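You operate a simulated robot arm through the tools that you are given. There is no shell and no other tool. Be economical: measure what you need, move in short steps, check, and stop when the job is done.

The job below is to be done with a simulated robot arm. You get a single attempt, and the scene is never put back.

Task
Set the rail carriage to the green mark and stand the grey bracket on it.
Fine: loosen the rail lock knob first, turn it tight again before the bracket goes on.

It is judged by the outcome, as a careful person would: the job done as asked, and still so three seconds after it is handed in. It fails if anything else is knocked over, pushed out of place, dropped, spilled or broken.

Robot
A 7-joint arm with a two-finger parallel gripper, fixed in place. Base frame: the origin is at the foot of the arm, x ahead of it, y to its left, z up; the work surface is at about z = 0. Lengths are in mm, angles in rad, forces in N, time in s.
With the tool pointing down near the work surface it reaches from about 240 to 620 mm from the base axis. Its first joint turns from -1.152 to 1.152 rad. Payload 2.6 kg.
Tool frame: the origin (TCP) lies between the finger pads and is the grasp point; the fingertips stand 30 mm ahead of it; z points along the fingers, y is the line along which they close. Largest opening 94 mm; finger width 28, thickness 10; the body of the gripper, 50 by 96 mm, starts 55 mm behind the TCP.
Orientation is that of the tool frame in the base frame, as [roll, pitch, yaw] about the fixed x, y, z axes, in that order (R = Rz(yaw) Ry(pitch) Rx(roll)). With the fingers straight down and closing along the base's y, the tool's x points along the base's -x, its y along +y and its z along -z.

Tools
- The arm moves only by the tool apply_moves. Its argument "motion" is a list of rows, each an object of numbers (a shift or turn left out is 0, a gripper value left out holds the last): "tx", "ty", "tz": the shift along the tool's x, y, z in mm; "ax", "ay", "az": the turn, a rotation vector about the tool's x, y, z in rad; "gripper": the closure, from 0 (fully open) to 1 (shut). In form: [{"tx": .., "ty": .., "tz": .., "ax": .., "ay": .., "az": .., "gripper": ..}, ...]. A call has 1 to 20 rows; each row shifts and turns the commanded pose from where the row before left it, along the tool's axes as they then stand. Each row takes 0.2 s and may step no farther than 50 mm and 0.15 rad from the row before; otherwise, or with a gripper value out of range, the whole call is refused. Where a pose cannot be reached the arm comes as near as it can. A force on the tool above 40 N (or 10 N above the force at the start of the call, whichever is more), or a blocked arm, ends the call early, and 0.2 s more pass. Each finger travels about 72 mm/s and halts on what it meets, pressing with about 45 N; the grip force reading is that of the motor and also rises with nothing between the fingers. The clock runs only during rows and for 0.2 s after the last one: add rows that do not move to give the fingers time. It gives the time, the measured TCP pose, the force on the tool (base axes), the opening and the grip force at its end, in the units of the frame above (readings bear some noise), and new pictures: "pictures" is both (left out), scene, wrist or none.
- Cameras (640 x 400 px; columns grow to the right, rows downward): "scene" is fixed at [47, 427, 582.8]; the picture's right is [-0.77, -0.64, 0.00], its down [-0.35, 0.42, -0.84] and it looks along [0.54, -0.64, -0.54] (base axes); focal length 321 px, centre (320, 200). "wrist" rides on the gripper at [-37, 0, -58] in the tool frame; the picture's right is [0.00, -1.00, 0.00], its down [0.97, 0.00, -0.24] and it looks along [0.24, 0.00, 0.97] (tool axes); focal length 218 px, centre (320, 200).
- measure_at(camera, pixels): for up to 12 pixels [column, row] of the newest picture of that camera ("zoom" is the newest enlarged one), the place [x, y, z] in the base frame of the surface seen there, good to about 2 mm, but the place of the scene camera against the robot may be out by one fixed shift of up to 25 mm in any direction. It takes no simulated time.
- inspect(camera, box): a new picture of the part [left, top, right, bottom] of that camera's present view, enlarged. It takes no simulated time.
- job_done(): hands the job in; it is judged then, once.

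Keep the steps short. Do not move on a guess: measure, check each grasp and each placing, and mend mistakes. In all there are 80 turns and 120 pictures (those below and enlarged ones count). Leave the gripper open and the arm clear of the work at the hand-in unless told otherwise, and finish with a single line.

The tools are called after "Emit:" by a JSON object that holds its "api" and its "payload". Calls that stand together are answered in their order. apply_moves: Moves the arm, as the interface text tells. Its arguments: {"type":"object","properties":{"motion":{"type":"array"},"pictures":{"type":"string","enum":["both","scene","wrist","none"]}},"required":["motion"]} The other tools are called the same way: measure_at (camera, pixels) gives the place of the surface under pixels of a picture; inspect (camera, box) takes an enlarged picture of a part of a camera's view; job_done () hands the job in.

At the start:

```text
time: 0.0
position: [440.9, -121.4, 292.9]
orientation: [-3.141, 0.003, -3.141]
contact_force: [0.5, 0.3, 0.4]
finger_gap: 94.0
finger_force: 0.1
```

scene: 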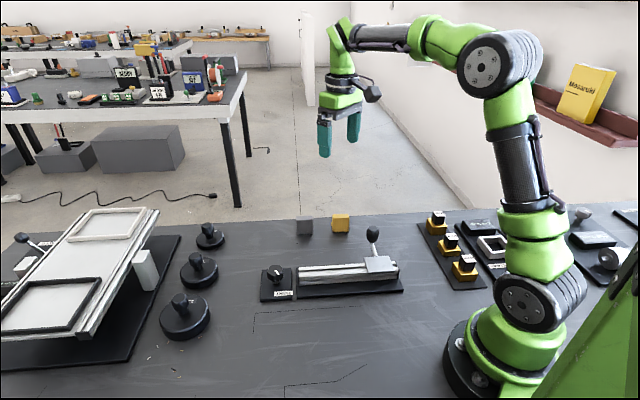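
wrist: 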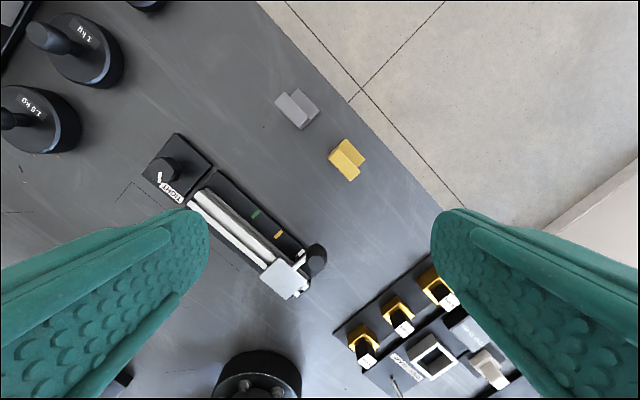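

I see the rail in the middle with its knob and label, the carriage at its far end, green and yellow marks, and the grey and yellow brackets beyond it. I'll enlarge both views first.

Emit:
{"api": "inspect", "payload": {"camera": "wrist", "box": [130, 120, 340, 310]}}

Emit:
{"api": "inspect", "payload": {"camera": "scene", "box": [250, 200, 420, 310]}}

Emit:
{"api": "measure_at", "payload": {"camera": "wrist", "pixels": [[170, 168], [160, 180], [256, 214], [278, 234], [284, 278], [300, 262], [317, 258], [296, 105], [290, 110], [347, 160], [190, 205], [303, 293]]}}

```text
2.11 times, centred on (235, 215) of wrist
```

zoom: 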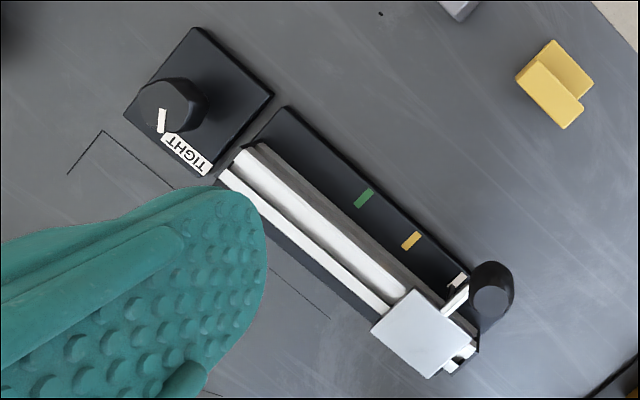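

```text
3.64 times, centred on (335, 255) of scene
```

zoom: 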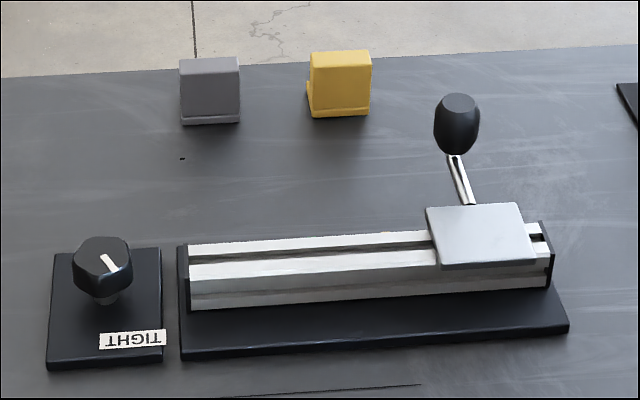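

```text
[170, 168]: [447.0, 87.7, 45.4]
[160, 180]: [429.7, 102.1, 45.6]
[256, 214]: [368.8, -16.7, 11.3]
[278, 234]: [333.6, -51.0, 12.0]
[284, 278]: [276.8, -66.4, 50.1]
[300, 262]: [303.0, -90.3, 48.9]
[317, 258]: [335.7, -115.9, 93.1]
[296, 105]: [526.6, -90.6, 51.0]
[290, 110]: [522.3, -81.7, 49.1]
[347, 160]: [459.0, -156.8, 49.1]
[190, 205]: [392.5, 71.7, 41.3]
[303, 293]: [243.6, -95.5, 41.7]
```

The pointer is at TIGHT, the knob is near (438, 95), and the green mark is near (369, -17). I'll move above the knob at about z=200 for a closer look.

Emit:
{"api": "apply_moves", "payload": {"motion": [{"ty": 40}, {"ty": 44}, {"ty": 44, "tz": 20}, {"ty": 44, "tz": 30}, {"ty": 44, "tz": 43, "tx": -10}, {}], "pictures": "wrist"}}

```text
refused: row 4 steps farther than a row can; nothing moved
```

Row 4 exceeded the step limit, so I'll use smaller steps.

Emit:
{"api": "apply_moves", "payload": {"motion": [{"ty": 43}, {"ty": 43}, {"ty": 43}, {"ty": 43}, {"ty": 43, "tx": -10}, {"tz": 45}, {"tz": 45}, {}], "pictures": "wrist"}}

```text
time: 1.8
position: [448.5, 93.9, 202.2]
orientation: [3.141, 0.003, -3.14]
contact_force: [0.1, 0.3, -0.3]
finger_gap: 93.8
finger_force: 0.0
```

wrist: 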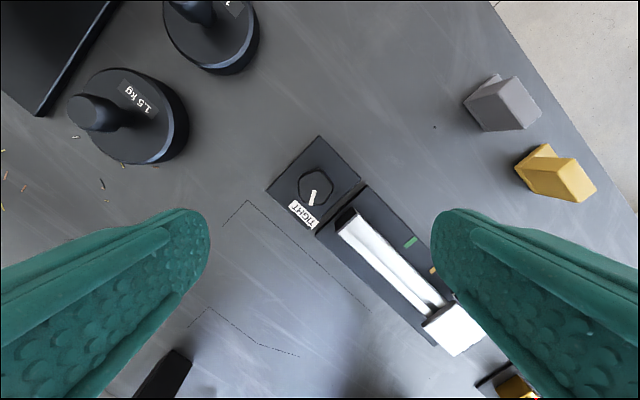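

I'll enlarge the knob and measure it, along with the rail and brackets.

Emit:
{"api": "inspect", "payload": {"camera": "wrist", "box": [256, 130, 376, 240]}}

Emit:
{"api": "measure_at", "payload": {"camera": "wrist", "pixels": [[300, 185], [331, 185], [315, 171], [315, 203], [314, 188], [303, 214], [362, 184], [344, 226], [360, 213], [410, 242], [268, 190], [319, 137]]}}

```text
3.64 times, centred on (316, 185) of wrist
```

zoom: 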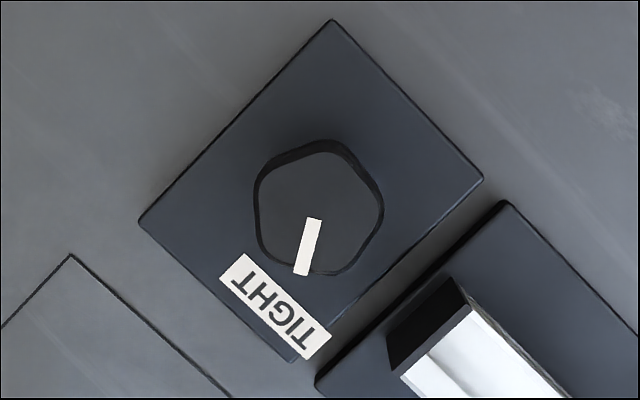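

```text
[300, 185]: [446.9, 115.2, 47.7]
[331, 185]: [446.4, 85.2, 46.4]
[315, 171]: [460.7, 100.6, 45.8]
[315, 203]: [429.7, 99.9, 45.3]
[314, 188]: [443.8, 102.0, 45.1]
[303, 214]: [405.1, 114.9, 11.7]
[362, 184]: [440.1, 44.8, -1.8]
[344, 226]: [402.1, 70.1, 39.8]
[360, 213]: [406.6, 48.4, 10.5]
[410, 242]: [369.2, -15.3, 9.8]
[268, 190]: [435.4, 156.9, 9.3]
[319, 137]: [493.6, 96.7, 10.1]
```

The knob is five-lobed and about 35 mm wide, centred near (445, 100) with its top at z≈46. I'll centre over it, turn the wrist 0.42 rad clockwise so the fingers take a flat and the opposite corner, part-close, and stop just above it.

Emit:
{"api": "apply_moves", "payload": {"motion": [{"tx": 3.5, "ty": 6.5, "gripper": 0.42}, {"az": 0.14}, {"az": 0.14}, {"az": 0.14}, {"tz": 40}, {"tz": 35}, {}, {}], "pictures": "wrist"}}

```text
time: 3.6
position: [447.2, 99.6, 128.3]
orientation: [3.141, 0.002, 2.721]
contact_force: [-0.4, -0.2, 0.0]
finger_gap: 54.5
finger_force: 0.1
```

wrist: 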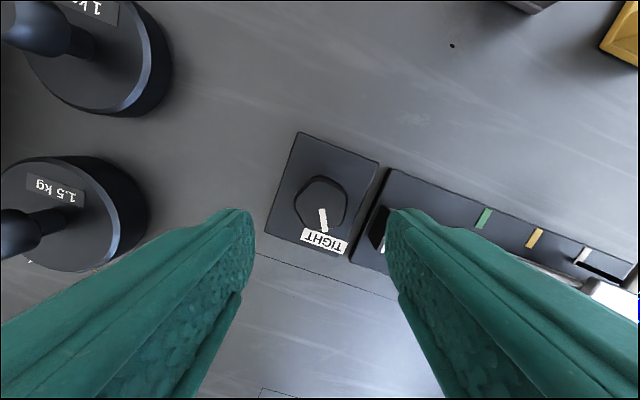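

I'll recheck the knob centre and orientation from here.

Emit:
{"api": "inspect", "payload": {"camera": "wrist", "box": [272, 160, 368, 240]}}

Emit:
{"api": "measure_at", "payload": {"camera": "wrist", "pixels": [[298, 201], [343, 201], [321, 178], [321, 228], [322, 203], [584, 256], [482, 218], [534, 238]]}}

```text
5.00 times, centred on (320, 200) of wrist
```

zoom: 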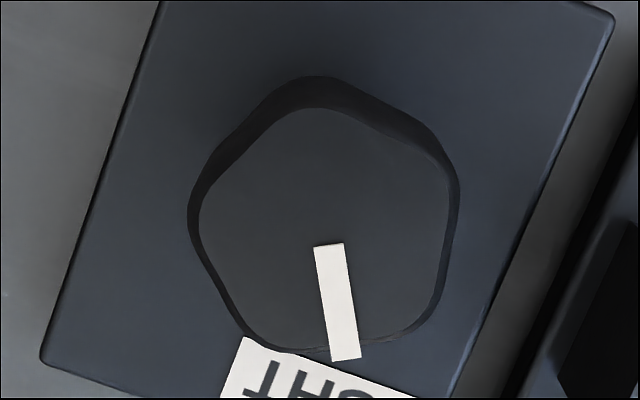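

```text
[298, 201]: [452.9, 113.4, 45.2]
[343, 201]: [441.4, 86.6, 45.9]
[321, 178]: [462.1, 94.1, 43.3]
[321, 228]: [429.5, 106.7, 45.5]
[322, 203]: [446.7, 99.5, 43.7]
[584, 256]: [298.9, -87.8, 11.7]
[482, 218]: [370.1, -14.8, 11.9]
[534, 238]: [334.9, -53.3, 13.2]
```

The fingers line up with the flat and the corner. I'll shift 2.7 mm, go down to z≈56 and close on the knob.

Emit:
{"api": "apply_moves", "payload": {"motion": [{"tx": 2.7, "tz": 30}, {"tz": 30}, {"tz": 12}, {}, {"gripper": 0.7}, {"gripper": 0.75}, {}, {}], "pictures": "wrist"}}

```text
time: 5.4
position: [443.9, 99.6, 55.0]
orientation: [-3.14, 0.001, 2.722]
contact_force: [-2.3, -4.2, -3.0]
finger_gap: 37.1
finger_force: 45.1
```

wrist: 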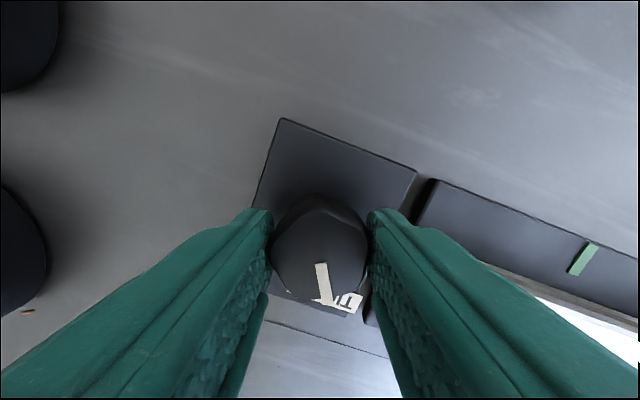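

The knob is held with a gap of 37 mm. I'll turn it counter-clockwise seen from above, 0.6 rad first.

Emit:
{"api": "apply_moves", "payload": {"motion": [{"az": -0.1}, {"az": -0.1}, {"az": -0.1}, {"az": -0.1}, {"az": -0.1}, {"az": -0.1}, {}], "pictures": "wrist"}}

```text
time: 7.0
position: [445.4, 100.6, 54.7]
orientation: [-3.139, 0.001, -2.961]
contact_force: [-11.6, -17.6, 13.2]
finger_gap: 37.4
finger_force: 44.4
```

wrist: 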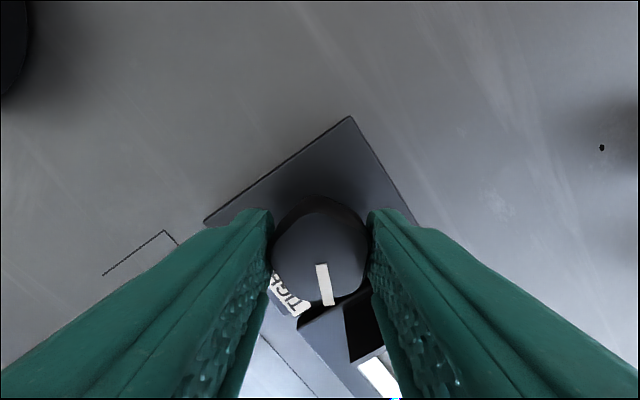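

The knob followed: the pointer kept its place between the fingers. I'll turn another 0.7 rad.

Emit:
{"api": "apply_moves", "payload": {"motion": [{"az": -0.1}, {"az": -0.1}, {"az": -0.1}, {"az": -0.1}, {"az": -0.1}, {"az": -0.1}, {"az": -0.1}, {}], "pictures": "wrist"}}

```text
time: 8.8
position: [446.3, 100.5, 56.0]
orientation: [-3.14, -0.001, -2.261]
contact_force: [-10.4, -14.3, 19.3]
finger_gap: 36.7
finger_force: 44.8
```

wrist: 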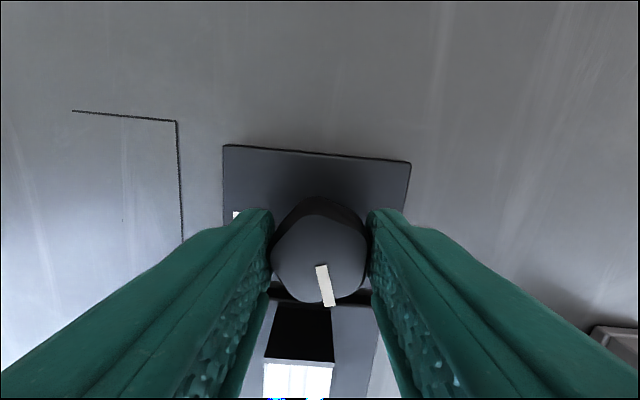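

It's still following, 1.3 rad so far. I'll turn 0.5 rad more, then release and back off upward.

Emit:
{"api": "apply_moves", "payload": {"motion": [{"az": -0.1}, {"az": -0.1}, {"az": -0.1}, {"az": -0.1}, {"az": -0.1}, {}], "pictures": "wrist"}}

```text
time: 10.2
position: [444.6, 101.0, 53.8]
orientation: [3.141, 0.001, -1.76]
contact_force: [-6.7, -9.2, 8.5]
finger_gap: 36.8
finger_force: 44.7
```

wrist: 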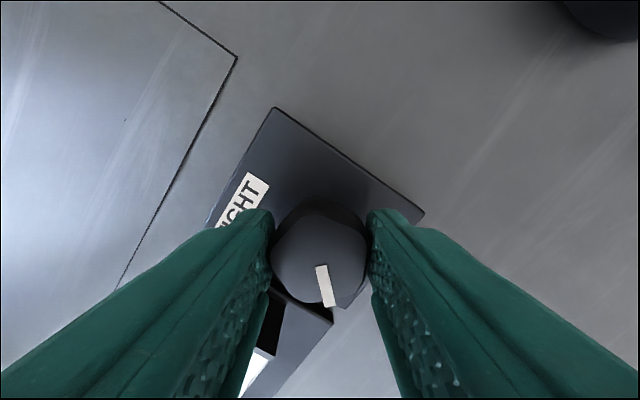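

The knob is 1.8 rad (about 103°) loose of TIGHT. I'll open to about 54 mm and rise straight up.

Emit:
{"api": "apply_moves", "payload": {"motion": [{"gripper": 0.42}, {}, {"tz": -20}, {"tz": -40}, {"tz": -45}, {"tz": -45}, {"az": 0.14}, {"az": 0.14}, {"az": 0.14}, {"az": 0.14}, {"az": 0.14}, {"az": 0.14}], "pictures": "both"}}

```text
time: 12.8
position: [445.6, 100.5, 206.0]
orientation: [-3.139, 0.001, -2.605]
contact_force: [-0.4, 0.1, -0.2]
finger_gap: 54.6
finger_force: 0.0
```

scene: 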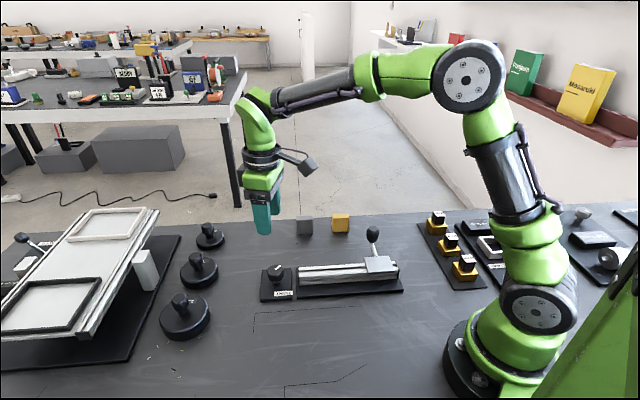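
wrist: 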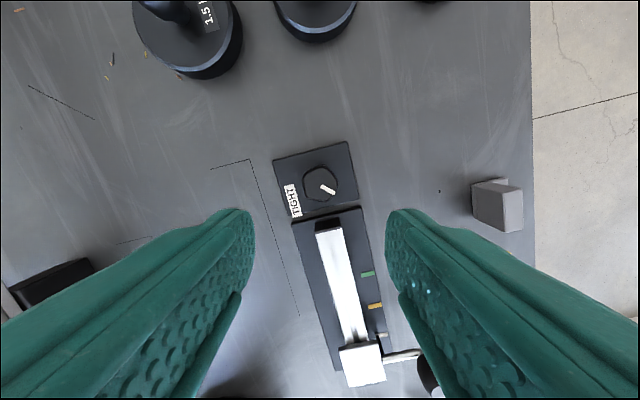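

The knob is free and the pointer is well off TIGHT. I'll align the tool with the rail (yaw ≈ -2.34) and fly along it to look at the carriage from above.

Emit:
{"api": "apply_moves", "payload": {"motion": [{"az": -0.13}, {"az": -0.133}, {"tx": 45, "ty": -3}, {"tx": 45, "ty": -3}, {"tx": 45, "ty": -3}, {"tx": 45, "ty": -3}, {"tx": 35, "ty": -3}, {}], "pictures": "wrist"}}

```text
time: 14.6
position: [305.3, -65.2, 205.6]
orientation: [-3.141, -0.001, -2.34]
contact_force: [0.1, 0.6, -0.1]
finger_gap: 54.5
finger_force: 0.0
```

wrist: 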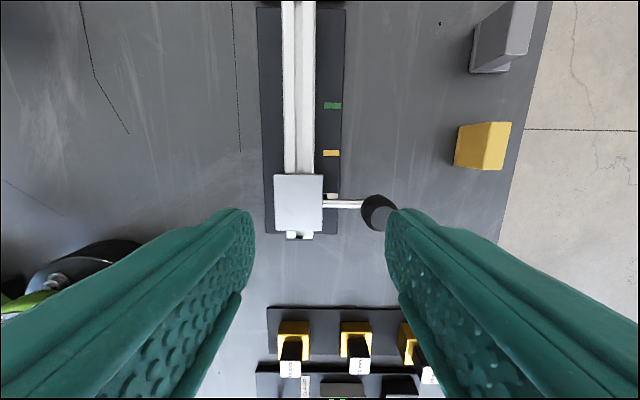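

Emit:
{"api": "inspect", "payload": {"camera": "wrist", "box": [250, 80, 410, 250]}}

Emit:
{"api": "measure_at", "payload": {"camera": "wrist", "pixels": [[277, 179], [320, 178], [276, 226], [321, 226], [333, 195], [332, 105], [331, 153], [345, 204], [375, 212], [290, 130], [299, 235], [302, 203]]}}

```text
2.35 times, centred on (330, 165) of wrist
```

zoom: 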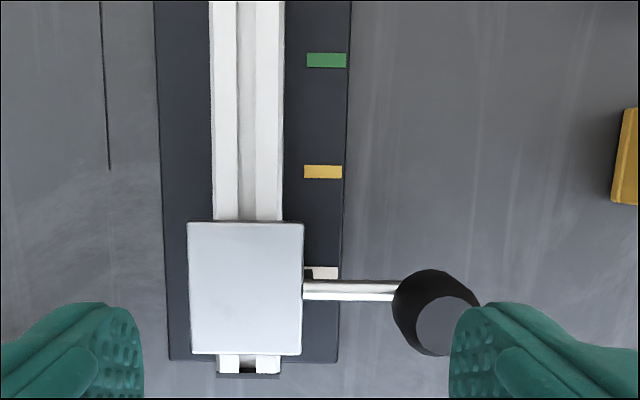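

```text
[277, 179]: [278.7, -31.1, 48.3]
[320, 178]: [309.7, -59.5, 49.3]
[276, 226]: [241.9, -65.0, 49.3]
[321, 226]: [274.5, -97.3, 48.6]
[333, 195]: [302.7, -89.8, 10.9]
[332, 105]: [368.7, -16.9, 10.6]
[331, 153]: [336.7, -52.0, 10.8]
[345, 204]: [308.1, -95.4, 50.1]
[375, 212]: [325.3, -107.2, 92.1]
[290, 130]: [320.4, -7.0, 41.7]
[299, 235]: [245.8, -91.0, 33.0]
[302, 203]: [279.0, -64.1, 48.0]
```

Only the three plate marks serve as a scale. The carriage centre (276, -63) lines up with the white mark, and green is about 99 mm back toward the knob. The lever handle (top near (325, -107, 92)) is the natural thing to hold. I'll turn so the fingers close along the rail, and look at the handle from above.

Emit:
{"api": "apply_moves", "payload": {"motion": [{"az": 0.143}, {"az": 0.143}, {"az": 0.143}, {"az": 0.143}, {"az": 0.143}, {"az": 0.143}, {"az": 0.143}, {"az": 0.143}, {"az": 0.143}, {"az": 0.143}, {"az": 0.141}, {"tx": -40, "ty": -16}, {}], "pictures": "wrist"}}

```text
time: 17.4
position: [321.7, -105.3, 207.0]
orientation: [3.141, 0.002, 2.375]
contact_force: [0.1, 0.7, -0.4]
finger_gap: 54.6
finger_force: 0.1
```

wrist: 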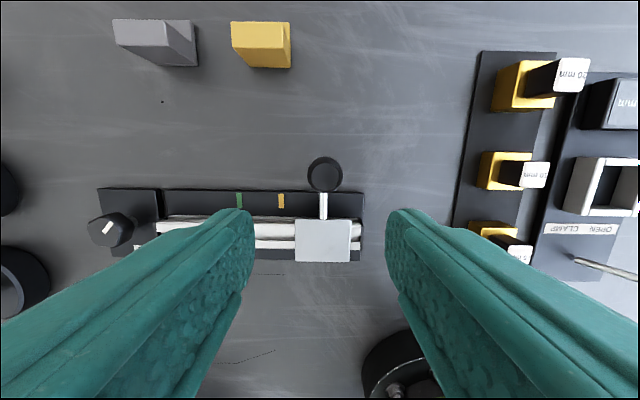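

Emit:
{"api": "inspect", "payload": {"camera": "wrist", "box": [280, 140, 376, 200]}}

Emit:
{"api": "measure_at", "payload": {"camera": "wrist", "pixels": [[324, 170], [325, 180], [309, 177], [340, 177], [324, 188], [323, 198], [323, 212], [324, 162]]}}

Emit:
{"api": "inspect", "payload": {"camera": "scene", "box": [340, 215, 420, 290]}}

```text
6.67 times, centred on (328, 170) of wrist
```

zoom: 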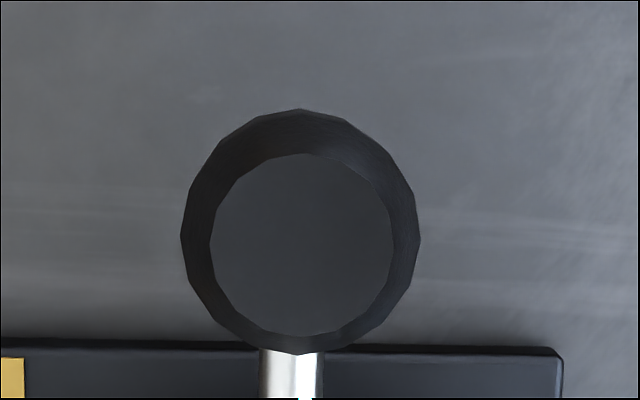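

```text
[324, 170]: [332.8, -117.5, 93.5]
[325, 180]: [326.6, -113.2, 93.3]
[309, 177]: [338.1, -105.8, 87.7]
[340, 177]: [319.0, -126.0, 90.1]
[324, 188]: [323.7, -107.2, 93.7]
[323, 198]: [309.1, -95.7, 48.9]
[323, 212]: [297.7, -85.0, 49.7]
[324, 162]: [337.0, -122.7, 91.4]
```

```text
5.33 times, centred on (380, 252) of scene
```

zoom: 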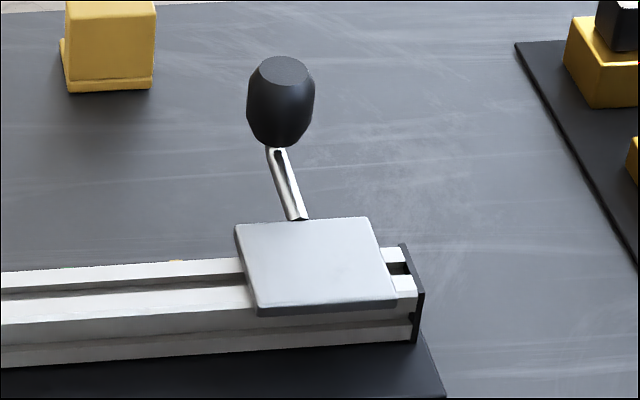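

The handle knob is round, up to about 34 mm wide, centred near (328.5, -114.5) with its top at z=93. I'll move over it and go down to z≈88 with the fingers at 66 mm.

Emit:
{"api": "apply_moves", "payload": {"motion": [{"tx": -11.3, "ty": -1.9, "gripper": 0.3}, {"tz": 45}, {"tz": 40}, {"tz": 20}, {"tz": 14}, {}], "pictures": "wrist"}}

```text
time: 18.8
position: [331.1, -113.0, 85.5]
orientation: [3.142, 0.003, 2.374]
contact_force: [-0.3, -0.5, -0.6]
finger_gap: 65.6
finger_force: 0.1
```

wrist: 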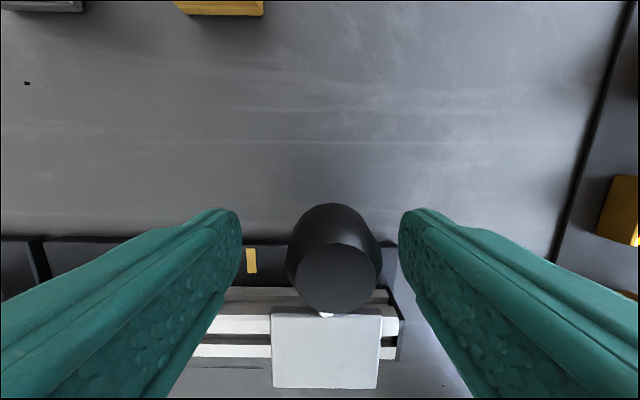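

The handle sits about 4 mm right of the finger centre. I'll shift by that and close gently.

Emit:
{"api": "apply_moves", "payload": {"motion": [{"ty": -4}, {"gripper": 0.6}, {"gripper": 0.72}, {}, {}], "pictures": "wrist"}}

```text
time: 20.0
position: [327.5, -116.3, 85.7]
orientation: [-3.142, 0.001, 2.376]
contact_force: [-0.5, -2.2, -1.5]
finger_gap: 29.9
finger_force: 44.9
```

wrist: 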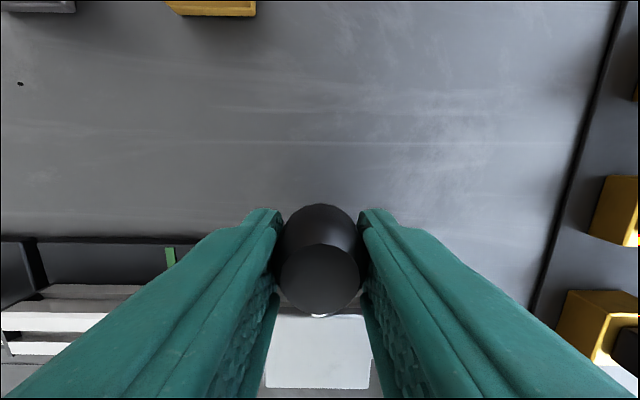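

The handle is gripped (30 mm, 45 N). I'll drag 30 mm toward the knob as a first test.

Emit:
{"api": "apply_moves", "payload": {"motion": [{"ty": 6}, {"ty": 8}, {"ty": 8}, {"ty": 8}, {}], "pictures": "wrist"}}

```text
time: 21.2
position: [348.9, -93.1, 86.5]
orientation: [-3.141, 0.003, 2.377]
contact_force: [-1.0, -2.8, 2.5]
finger_gap: 29.9
finger_force: 45.6
```

wrist: 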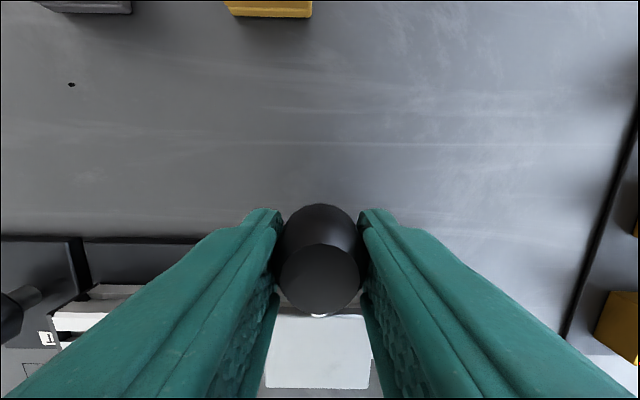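

The carriage slides freely with little force. I'll continue 66 mm more, then measure.

Emit:
{"api": "apply_moves", "payload": {"motion": [{"ty": 10}, {"ty": 10}, {"ty": 10}, {"ty": 10}, {"ty": 10}, {"ty": 10}, {"ty": 6}, {}, {}], "pictures": "both"}}

Emit:
{"api": "inspect", "payload": {"camera": "scene", "box": [250, 215, 410, 305]}}

```text
time: 23.2
position: [396.0, -48.1, 85.5]
orientation: [-3.14, 0.007, 2.373]
contact_force: [19.2, -22.2, -5.2]
finger_gap: 29.9
finger_force: 45.1
```

scene: 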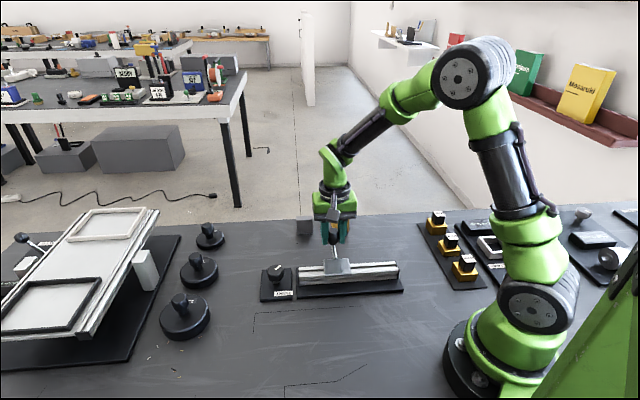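
wrist: 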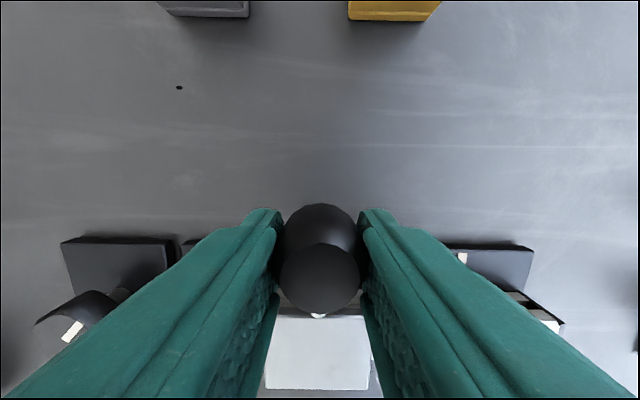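

```text
4.00 times, centred on (330, 260) of scene
```

zoom: 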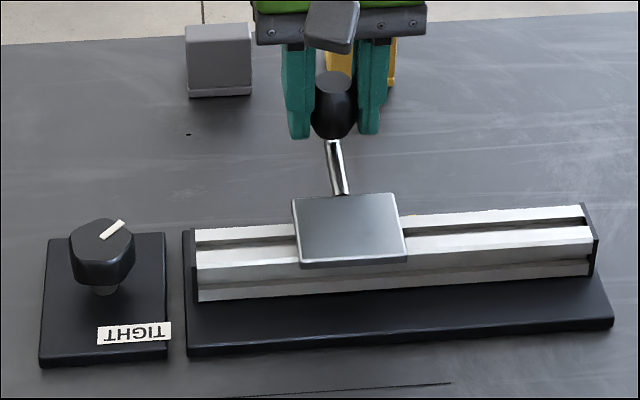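

The carriage slid 96.7 mm exactly along 45°, with about 29 N of side load because my heading was slightly off. On the 45° axis the marks lie at s≈150, 200 and 250, and the carriage is at about 247.3. I'll relieve the side load and move the last 2.6 mm.

Emit:
{"api": "apply_moves", "payload": {"motion": [{"tx": -1.5, "ty": 1.3}, {"ty": 1.3}, {}, {}], "pictures": "none"}}

```text
time: 24.2
position: [397.4, -44.2, 85.0]
orientation: [3.14, 0.003, 2.374]
contact_force: [8.8, -10.7, 5.4]
finger_gap: 29.7
finger_force: 44.4
```

The reading gives about 99–100 mm moved. I'll open, rise and check against the mark from above.

Emit:
{"api": "apply_moves", "payload": {"motion": [{"gripper": 0.3}, {}, {}, {"tz": -30}, {"tz": -45}, {"tz": -45}, {"tx": 20}, {}], "pictures": "wrist"}}

Emit:
{"api": "inspect", "payload": {"camera": "wrist", "box": [240, 120, 400, 220]}}

```text
time: 26.0
position: [381.0, -32.2, 207.2]
orientation: [3.141, 0.003, 2.374]
contact_force: [0.5, -0.1, -0.1]
finger_gap: 65.8
finger_force: 0.0
```

wrist: 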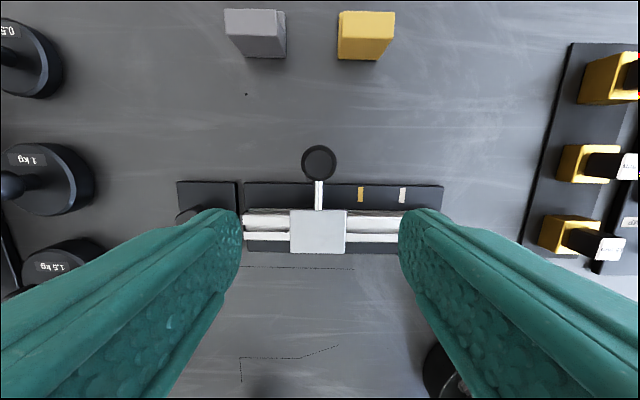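

```text
4.00 times, centred on (320, 170) of wrist
```

zoom: 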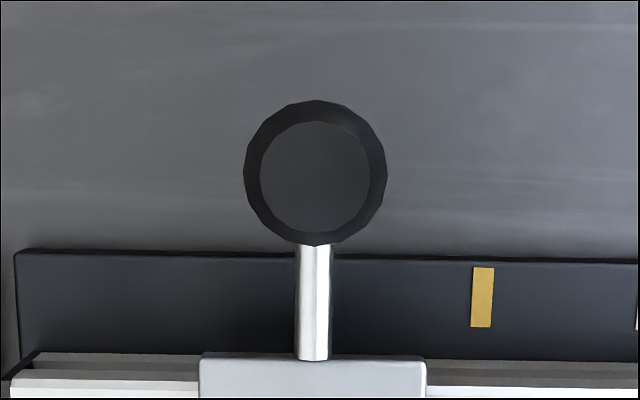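

The green mark is now fully hidden directly under the rod. I'll measure the carriage edges against the yellow and white marks.

Emit:
{"api": "measure_at", "payload": {"camera": "wrist", "pixels": [[292, 215], [345, 215], [292, 248], [344, 248], [360.5, 194], [402.5, 195], [318.5, 190], [318.5, 205], [318.5, 225]]}}

Emit:
{"api": "inspect", "payload": {"camera": "wrist", "box": [280, 175, 420, 262]}}

```text
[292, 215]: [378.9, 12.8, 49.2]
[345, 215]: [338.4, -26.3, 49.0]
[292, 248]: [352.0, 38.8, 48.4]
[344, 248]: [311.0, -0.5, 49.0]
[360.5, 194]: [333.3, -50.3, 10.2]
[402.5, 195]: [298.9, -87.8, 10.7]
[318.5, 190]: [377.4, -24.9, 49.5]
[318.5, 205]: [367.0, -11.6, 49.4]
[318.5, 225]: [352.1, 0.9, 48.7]
```

```text
4.57 times, centred on (350, 218) of wrist
```

zoom: 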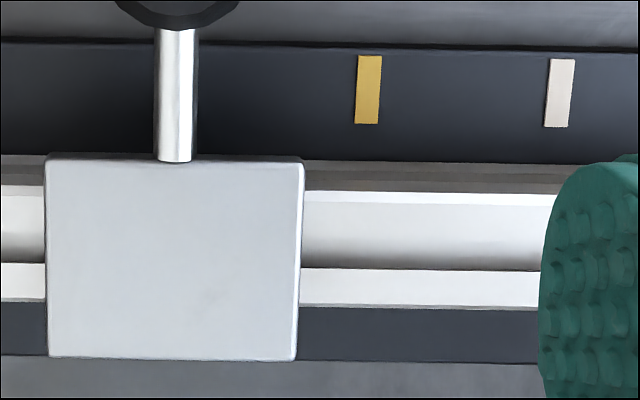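

By extrapolating the white–yellow spacing, the rod and carriage centre are within about 0.5 mm of green. Now I'll return to above the knob at (444.6, 100.5) and turn back to the release yaw of -1.76.

Emit:
{"api": "apply_moves", "payload": {"motion": [{"tx": 11.5, "ty": 35, "gripper": 0.42}, {"tx": 11.5, "ty": 35}, {"tx": 11.5, "ty": 35}, {"tx": 11.5, "ty": 34.5}, {"az": -0.143}, {"az": -0.143}, {"az": -0.143}, {"az": -0.143}, {"az": -0.143}, {"az": -0.143}, {"az": -0.143}, {"az": -0.143}, {"az": -0.143}, {"az": -0.143}, {"az": -0.143}, {"az": -0.143}, {"az": -0.143}, {"az": -0.143}, {"az": -0.147}, {"tz": 40}], "pictures": "none"}}

Emit:
{"api": "apply_moves", "payload": {"motion": [{"tz": 37}, {}, {}], "pictures": "wrist"}}

```text
time: 30.2
position: [450.3, 99.9, 165.2]
orientation: [-3.14, 0.0, -1.76]
contact_force: [0.7, -0.1, 0.3]
finger_gap: 54.5
finger_force: 0.0
```

```text
time: 31.0
position: [449.7, 100.0, 129.8]
orientation: [-3.141, 0.001, -1.761]
contact_force: [-0.5, 0.4, -0.7]
finger_gap: 54.7
finger_force: 0.1
```

wrist: 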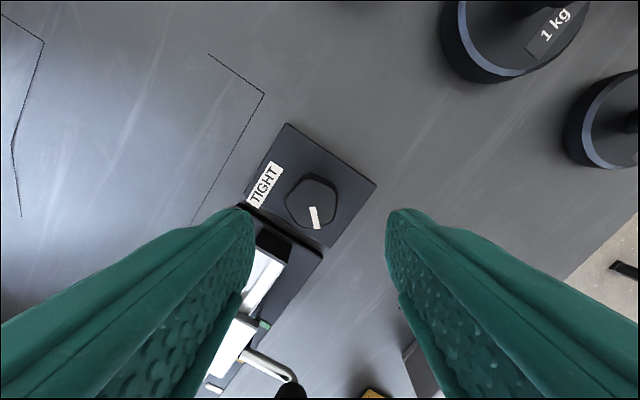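

The TCP is about 5 mm off in x, at 449.7. The knob shows 9 px left of centre. I'll shift +5.3 mm along tool y, descend to z≈55 and close.

Emit:
{"api": "apply_moves", "payload": {"motion": [{"ty": 5.3, "tz": 20}, {"tz": 30}, {"tz": 24.5}, {}, {"gripper": 0.7}, {"gripper": 0.75}, {}, {}], "pictures": "wrist"}}

```text
time: 32.8
position: [445.9, 99.3, 55.1]
orientation: [-3.134, 0.001, -1.759]
contact_force: [27.0, 1.3, -13.0]
finger_gap: 36.9
finger_force: 44.8
```

wrist: 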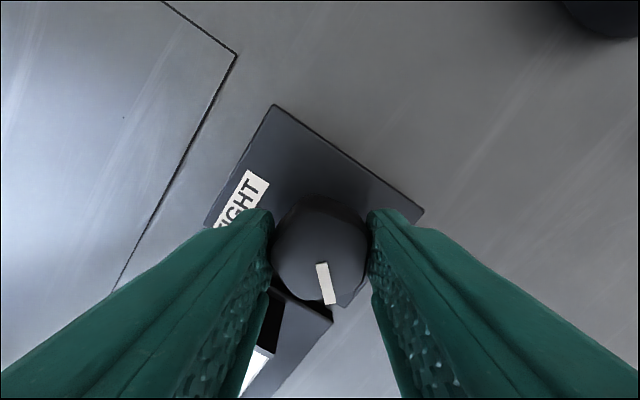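

Gripped, with a 27 N side force, so I'll ease about 1.3 mm and then turn clockwise in two stages.

Emit:
{"api": "apply_moves", "payload": {"motion": [{"ty": -1.4}, {"az": 0.1}, {"az": 0.1}, {"az": 0.1}, {"az": 0.1}, {"az": 0.1}, {"az": 0.1}, {"az": 0.1}, {"az": 0.1}, {"az": 0.1}, {}], "pictures": "wrist"}}

```text
time: 35.2
position: [445.6, 100.4, 55.2]
orientation: [-3.135, 0.003, -2.664]
contact_force: [16.3, -16.7, 4.0]
finger_gap: 37.1
finger_force: 44.8
```

wrist: 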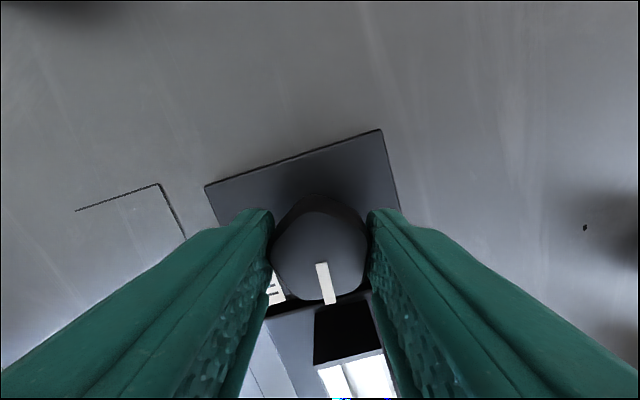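

It's following. Now the remaining 0.9 rad, back to TIGHT.

Emit:
{"api": "apply_moves", "payload": {"motion": [{"az": 0.1}, {"az": 0.1}, {"az": 0.1}, {"az": 0.1}, {"az": 0.1}, {"az": 0.1}, {"az": 0.1}, {"az": 0.1}, {"az": 0.1}, {}], "pictures": "wrist"}}

```text
time: 37.4
position: [445.0, 99.5, 55.4]
orientation: [3.142, 0.007, 2.72]
contact_force: [6.4, -16.9, 25.1]
finger_gap: 37.0
finger_force: 45.1
```

wrist: 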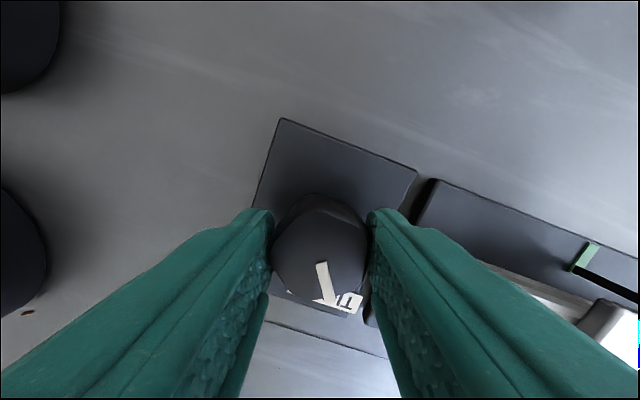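

The pointer is back where it began. I'll add 0.12 rad to make sure it's at its stop.

Emit:
{"api": "apply_moves", "payload": {"motion": [{"az": 0.06}, {"az": 0.06}, {}], "pictures": "wrist"}}

```text
time: 38.2
position: [446.0, 98.5, 54.7]
orientation: [-3.141, 0.004, 2.598]
contact_force: [7.0, -17.9, 23.4]
finger_gap: 36.8
finger_force: 44.8
```

wrist: 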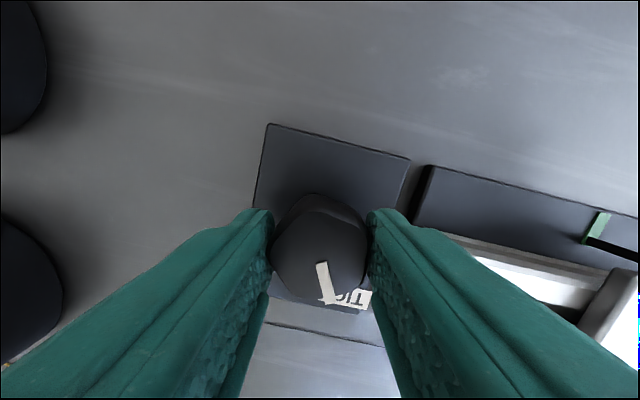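

Now I'll release and rise to check the pointer against the TIGHT label.

Emit:
{"api": "apply_moves", "payload": {"motion": [{"gripper": 0.42}, {}, {"tz": -20}, {"tz": -40}, {"tz": -45}, {"tz": -45}, {}], "pictures": "wrist"}}

Emit:
{"api": "inspect", "payload": {"camera": "wrist", "box": [260, 150, 380, 250]}}

Emit:
{"api": "inspect", "payload": {"camera": "scene", "box": [250, 205, 410, 305]}}

```text
time: 39.8
position: [441.9, 101.6, 204.5]
orientation: [-3.141, 0.0, 2.602]
contact_force: [0.1, -0.2, -0.8]
finger_gap: 54.4
finger_force: 0.1
```

wrist: 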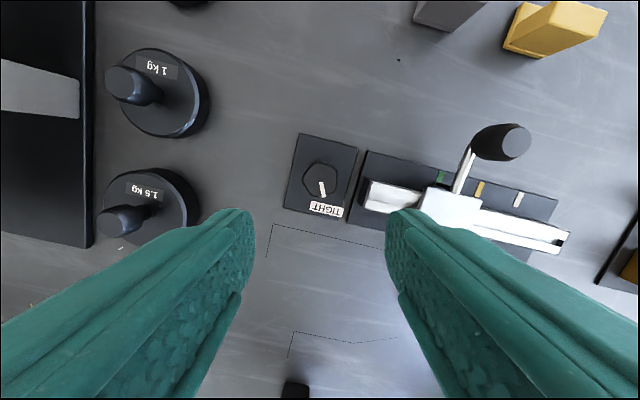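

```text
4.00 times, centred on (320, 200) of wrist
```

zoom: 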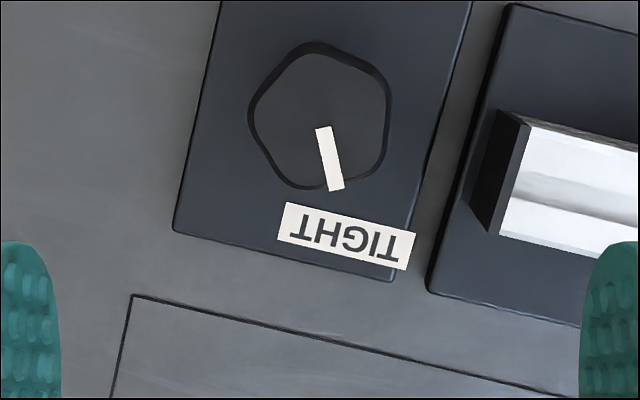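

```text
4.00 times, centred on (330, 255) of scene
```

zoom: 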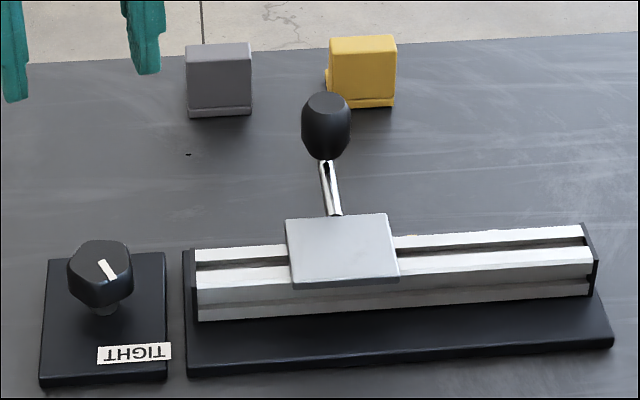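

The pointer is at TIGHT, about 5° tighter than at the start, and the carriage hasn't moved. Next I'll fly over to the grey bracket near (525, -85) and look at it.

Emit:
{"api": "apply_moves", "payload": {"motion": [{"az": -0.135}, {"az": -0.135}, {"az": -0.135}, {"az": -0.135}, {"tx": -19, "ty": -37}, {"tx": -19, "ty": -37}, {"tx": -19, "ty": -37}, {"tx": -19, "ty": -37}, {"tx": -19, "ty": -37, "gripper": 0.1}, {}], "pictures": "wrist"}}

Emit:
{"api": "inspect", "payload": {"camera": "wrist", "box": [260, 130, 420, 250]}}

Emit:
{"api": "inspect", "payload": {"camera": "scene", "box": [280, 200, 360, 250]}}

```text
time: 42.0
position: [538.4, -84.2, 203.1]
orientation: [-3.142, 0.001, 3.141]
contact_force: [0.7, 0.6, -0.7]
finger_gap: 84.7
finger_force: 0.1
```

wrist: 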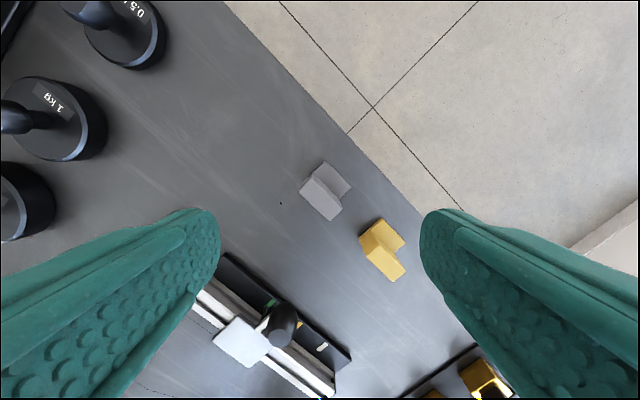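

```text
3.33 times, centred on (340, 190) of wrist
```

zoom: 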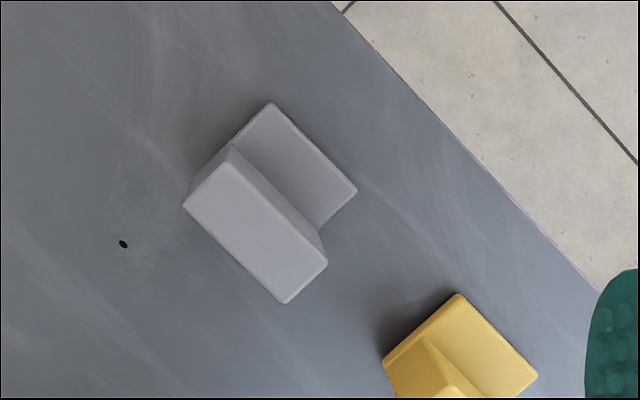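

```text
8.00 times, centred on (320, 225) of scene
```

zoom: 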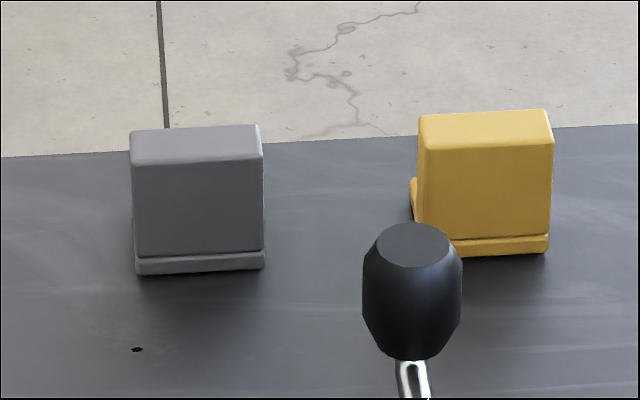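

The grey bracket is an upright L, with a wall on a foot that reaches outward. I'll measure its top edges and foot.

Emit:
{"api": "measure_at", "payload": {"camera": "zoom", "pixels": [[145, 200]]}}

Emit:
{"api": "measure_at", "payload": {"camera": "wrist", "pixels": [[311, 178], [336, 209], [302, 191], [325, 219], [318, 199], [324, 163], [345, 186], [334, 177], [338, 195], [303, 201]]}}

```text
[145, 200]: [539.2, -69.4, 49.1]
```

```text
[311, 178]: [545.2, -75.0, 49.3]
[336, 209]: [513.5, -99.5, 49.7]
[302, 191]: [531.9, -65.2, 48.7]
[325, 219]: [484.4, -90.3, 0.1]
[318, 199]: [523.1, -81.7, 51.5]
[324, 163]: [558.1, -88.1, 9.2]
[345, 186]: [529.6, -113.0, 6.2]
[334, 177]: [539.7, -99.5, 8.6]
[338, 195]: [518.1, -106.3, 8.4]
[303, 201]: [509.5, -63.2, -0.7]
```

The wall top is about 43 × 18 mm, centred near (522.8, -85), and it lies at 45°, the same as the rail. I'll grip across the wall's thickness, so I'll turn to yaw -2.356, centre over the wall and stop at z≈120 to check.

Emit:
{"api": "apply_moves", "payload": {"motion": [{"az": -0.131, "gripper": 0.4}, {"az": -0.131}, {"az": -0.131}, {"az": -0.131}, {"az": -0.131}, {"az": -0.131}, {"tx": 11.6, "ty": 10.5}, {"tz": 40}, {"tz": 43}, {}, {}], "pictures": "wrist"}}

Emit:
{"api": "inspect", "payload": {"camera": "wrist", "box": [250, 150, 410, 250]}}

```text
time: 44.4
position: [522.1, -84.1, 118.9]
orientation: [-3.139, 0.0, -2.354]
contact_force: [0.1, 0.8, 0.3]
finger_gap: 56.4
finger_force: 0.0
```

wrist: 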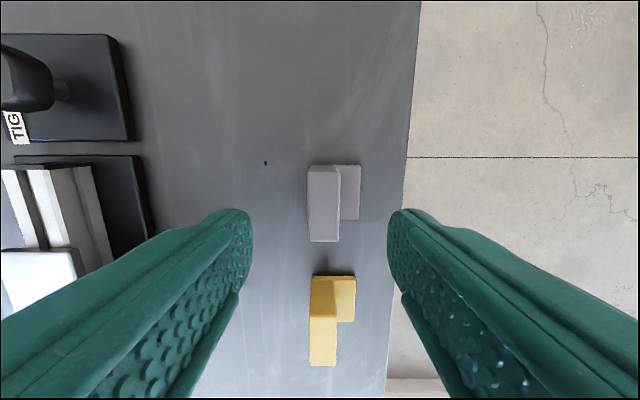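

```text
4.00 times, centred on (330, 200) of wrist
```

zoom: 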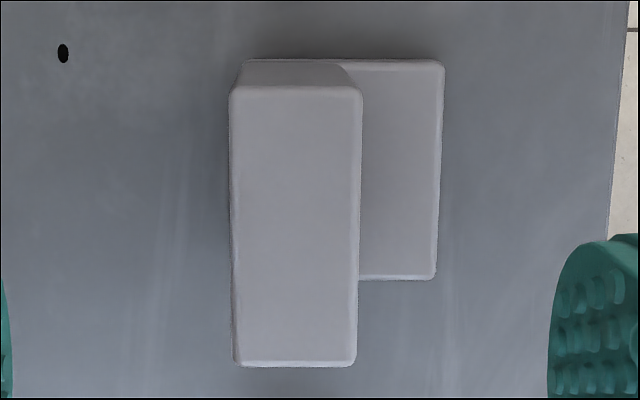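

The wall is 4 px right of centre (about 2.4 mm) and parallel to the fingers. I'll correct, descend to z≈47 and grip.

Emit:
{"api": "apply_moves", "payload": {"motion": [{"tx": -1.3, "ty": -2.4, "tz": 30}, {"tz": 30}, {"tz": 12}, {}, {"gripper": 0.65}, {"gripper": 0.85}, {}, {}, {}], "pictures": "wrist"}}

```text
time: 46.4
position: [525.1, -85.9, 48.4]
orientation: [-3.139, 0.001, -2.355]
contact_force: [-0.7, -0.5, 0.1]
finger_gap: 23.6
finger_force: 45.1
```

wrist: 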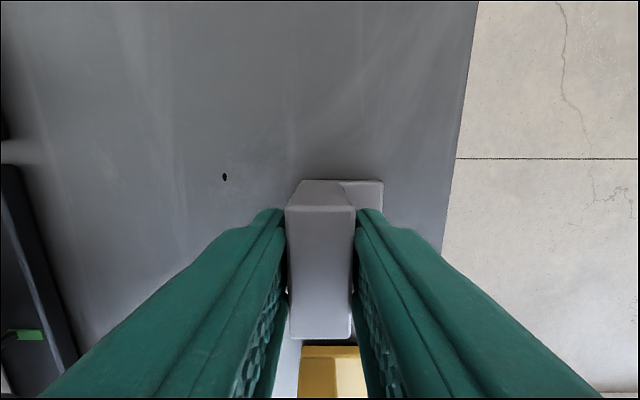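

Gripped at 23.6 mm with 45 N. I'll lift 20 mm and check that it hangs straight.

Emit:
{"api": "apply_moves", "payload": {"motion": [{"tz": -6}, {"tz": -7}, {"tz": -7}, {}], "pictures": "both"}}

Emit:
{"api": "inspect", "payload": {"camera": "scene", "box": [270, 170, 370, 240]}}

Emit:
{"api": "inspect", "payload": {"camera": "wrist", "box": [240, 150, 400, 350]}}

```text
time: 47.4
position: [524.6, -86.0, 69.2]
orientation: [-3.14, 0.0, -2.354]
contact_force: [-0.1, 0.2, -1.1]
finger_gap: 23.5
finger_force: 44.5
```

scene: 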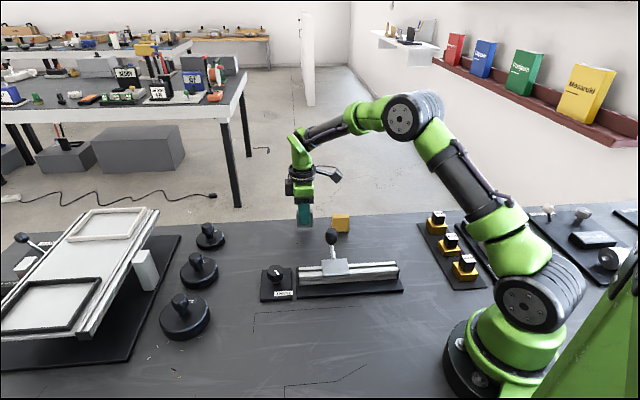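
wrist: 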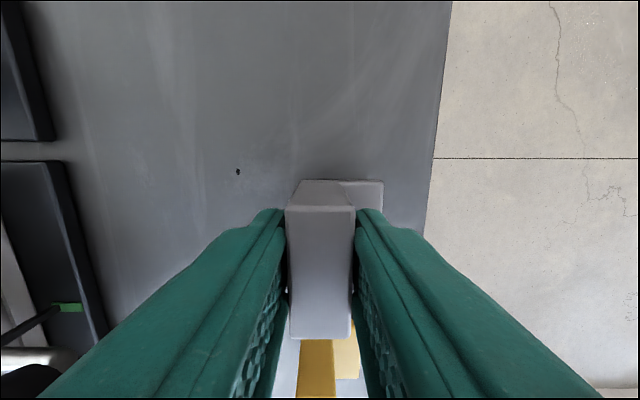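

```text
5.71 times, centred on (320, 205) of scene
```

zoom: 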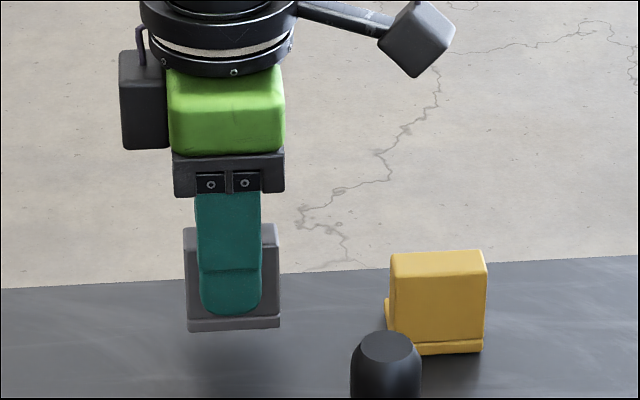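

```text
2.00 times, centred on (320, 250) of wrist
```

zoom: 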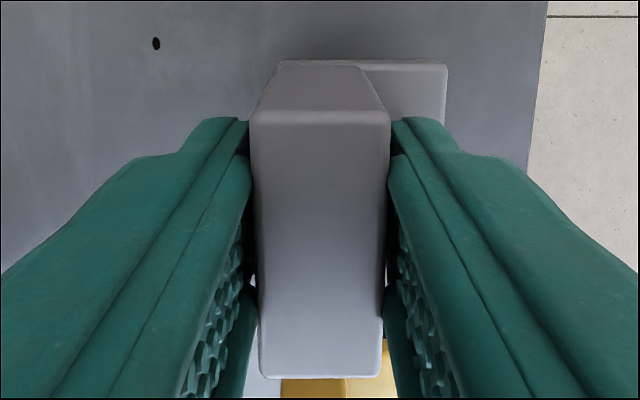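

It hangs straight. The wall centre coincides with the TCP, and the bracket's base is 48.4 mm below it. I'll raise to z≈180 and carry it over the carriage (TCP target (341.5, 11.3)), well above the lever.

Emit:
{"api": "apply_moves", "payload": {"motion": [{"tz": -35}, {"tz": -40}, {"tz": -38}, {"tx": 12, "ty": 39}, {"tx": 12, "ty": 40}, {"tx": 12, "ty": 40}, {"tx": 12, "ty": 40}, {"tx": 12.5, "ty": 39}, {}, {}], "pictures": "both"}}

```text
time: 49.6
position: [344.3, 10.3, 181.0]
orientation: [-3.139, 0.0, -2.355]
contact_force: [-0.6, 0.0, -1.0]
finger_gap: 23.7
finger_force: 45.1
```

scene: 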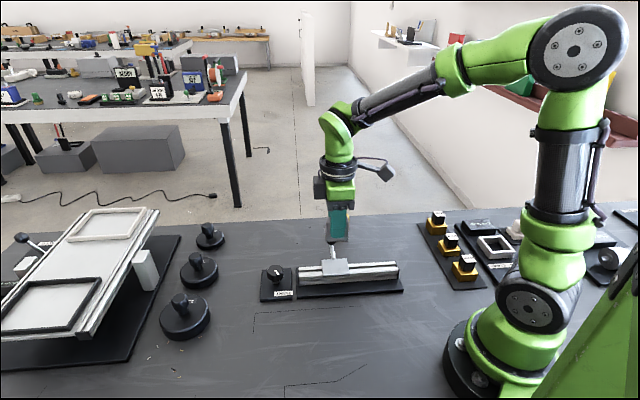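
wrist: 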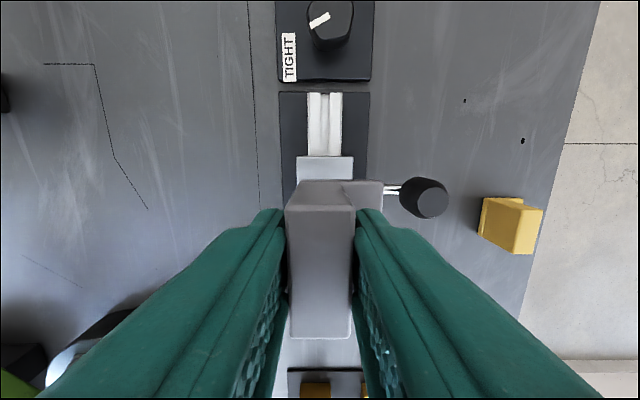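

I'll measure the carriage's visible edge from here and compare it with my target.

Emit:
{"api": "inspect", "payload": {"camera": "wrist", "box": [280, 140, 400, 215]}}

Emit:
{"api": "measure_at", "payload": {"camera": "wrist", "pixels": [[299, 160], [351, 160], [325, 158], [299, 175], [351, 175]]}}

```text
5.33 times, centred on (340, 178) of wrist
```

zoom: 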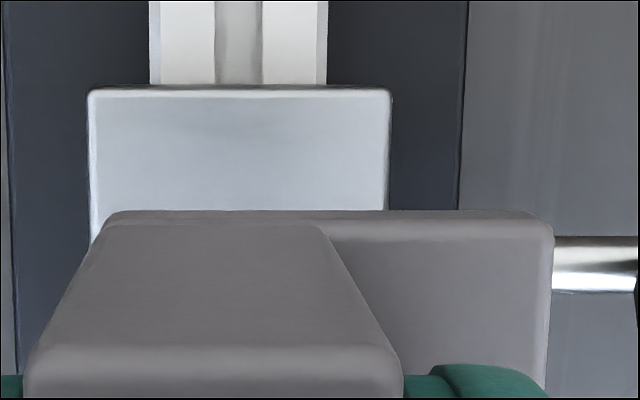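

```text
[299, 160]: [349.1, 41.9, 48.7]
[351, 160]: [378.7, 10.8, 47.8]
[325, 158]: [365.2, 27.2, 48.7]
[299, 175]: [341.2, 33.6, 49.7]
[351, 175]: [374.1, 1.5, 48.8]
```

I'll measure the foot's outer edge relative to the gripper.

Emit:
{"api": "measure_at", "payload": {"camera": "wrist", "pixels": [[381, 184], [381, 200], [360, 190], [302, 182], [288, 212], [353, 212], [370, 195], [382, 205]]}}

```text
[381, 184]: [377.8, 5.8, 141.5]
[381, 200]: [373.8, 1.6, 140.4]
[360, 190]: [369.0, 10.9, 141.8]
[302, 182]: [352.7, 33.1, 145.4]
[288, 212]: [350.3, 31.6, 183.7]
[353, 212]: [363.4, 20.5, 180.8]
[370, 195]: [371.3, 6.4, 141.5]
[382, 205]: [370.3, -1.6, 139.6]
```

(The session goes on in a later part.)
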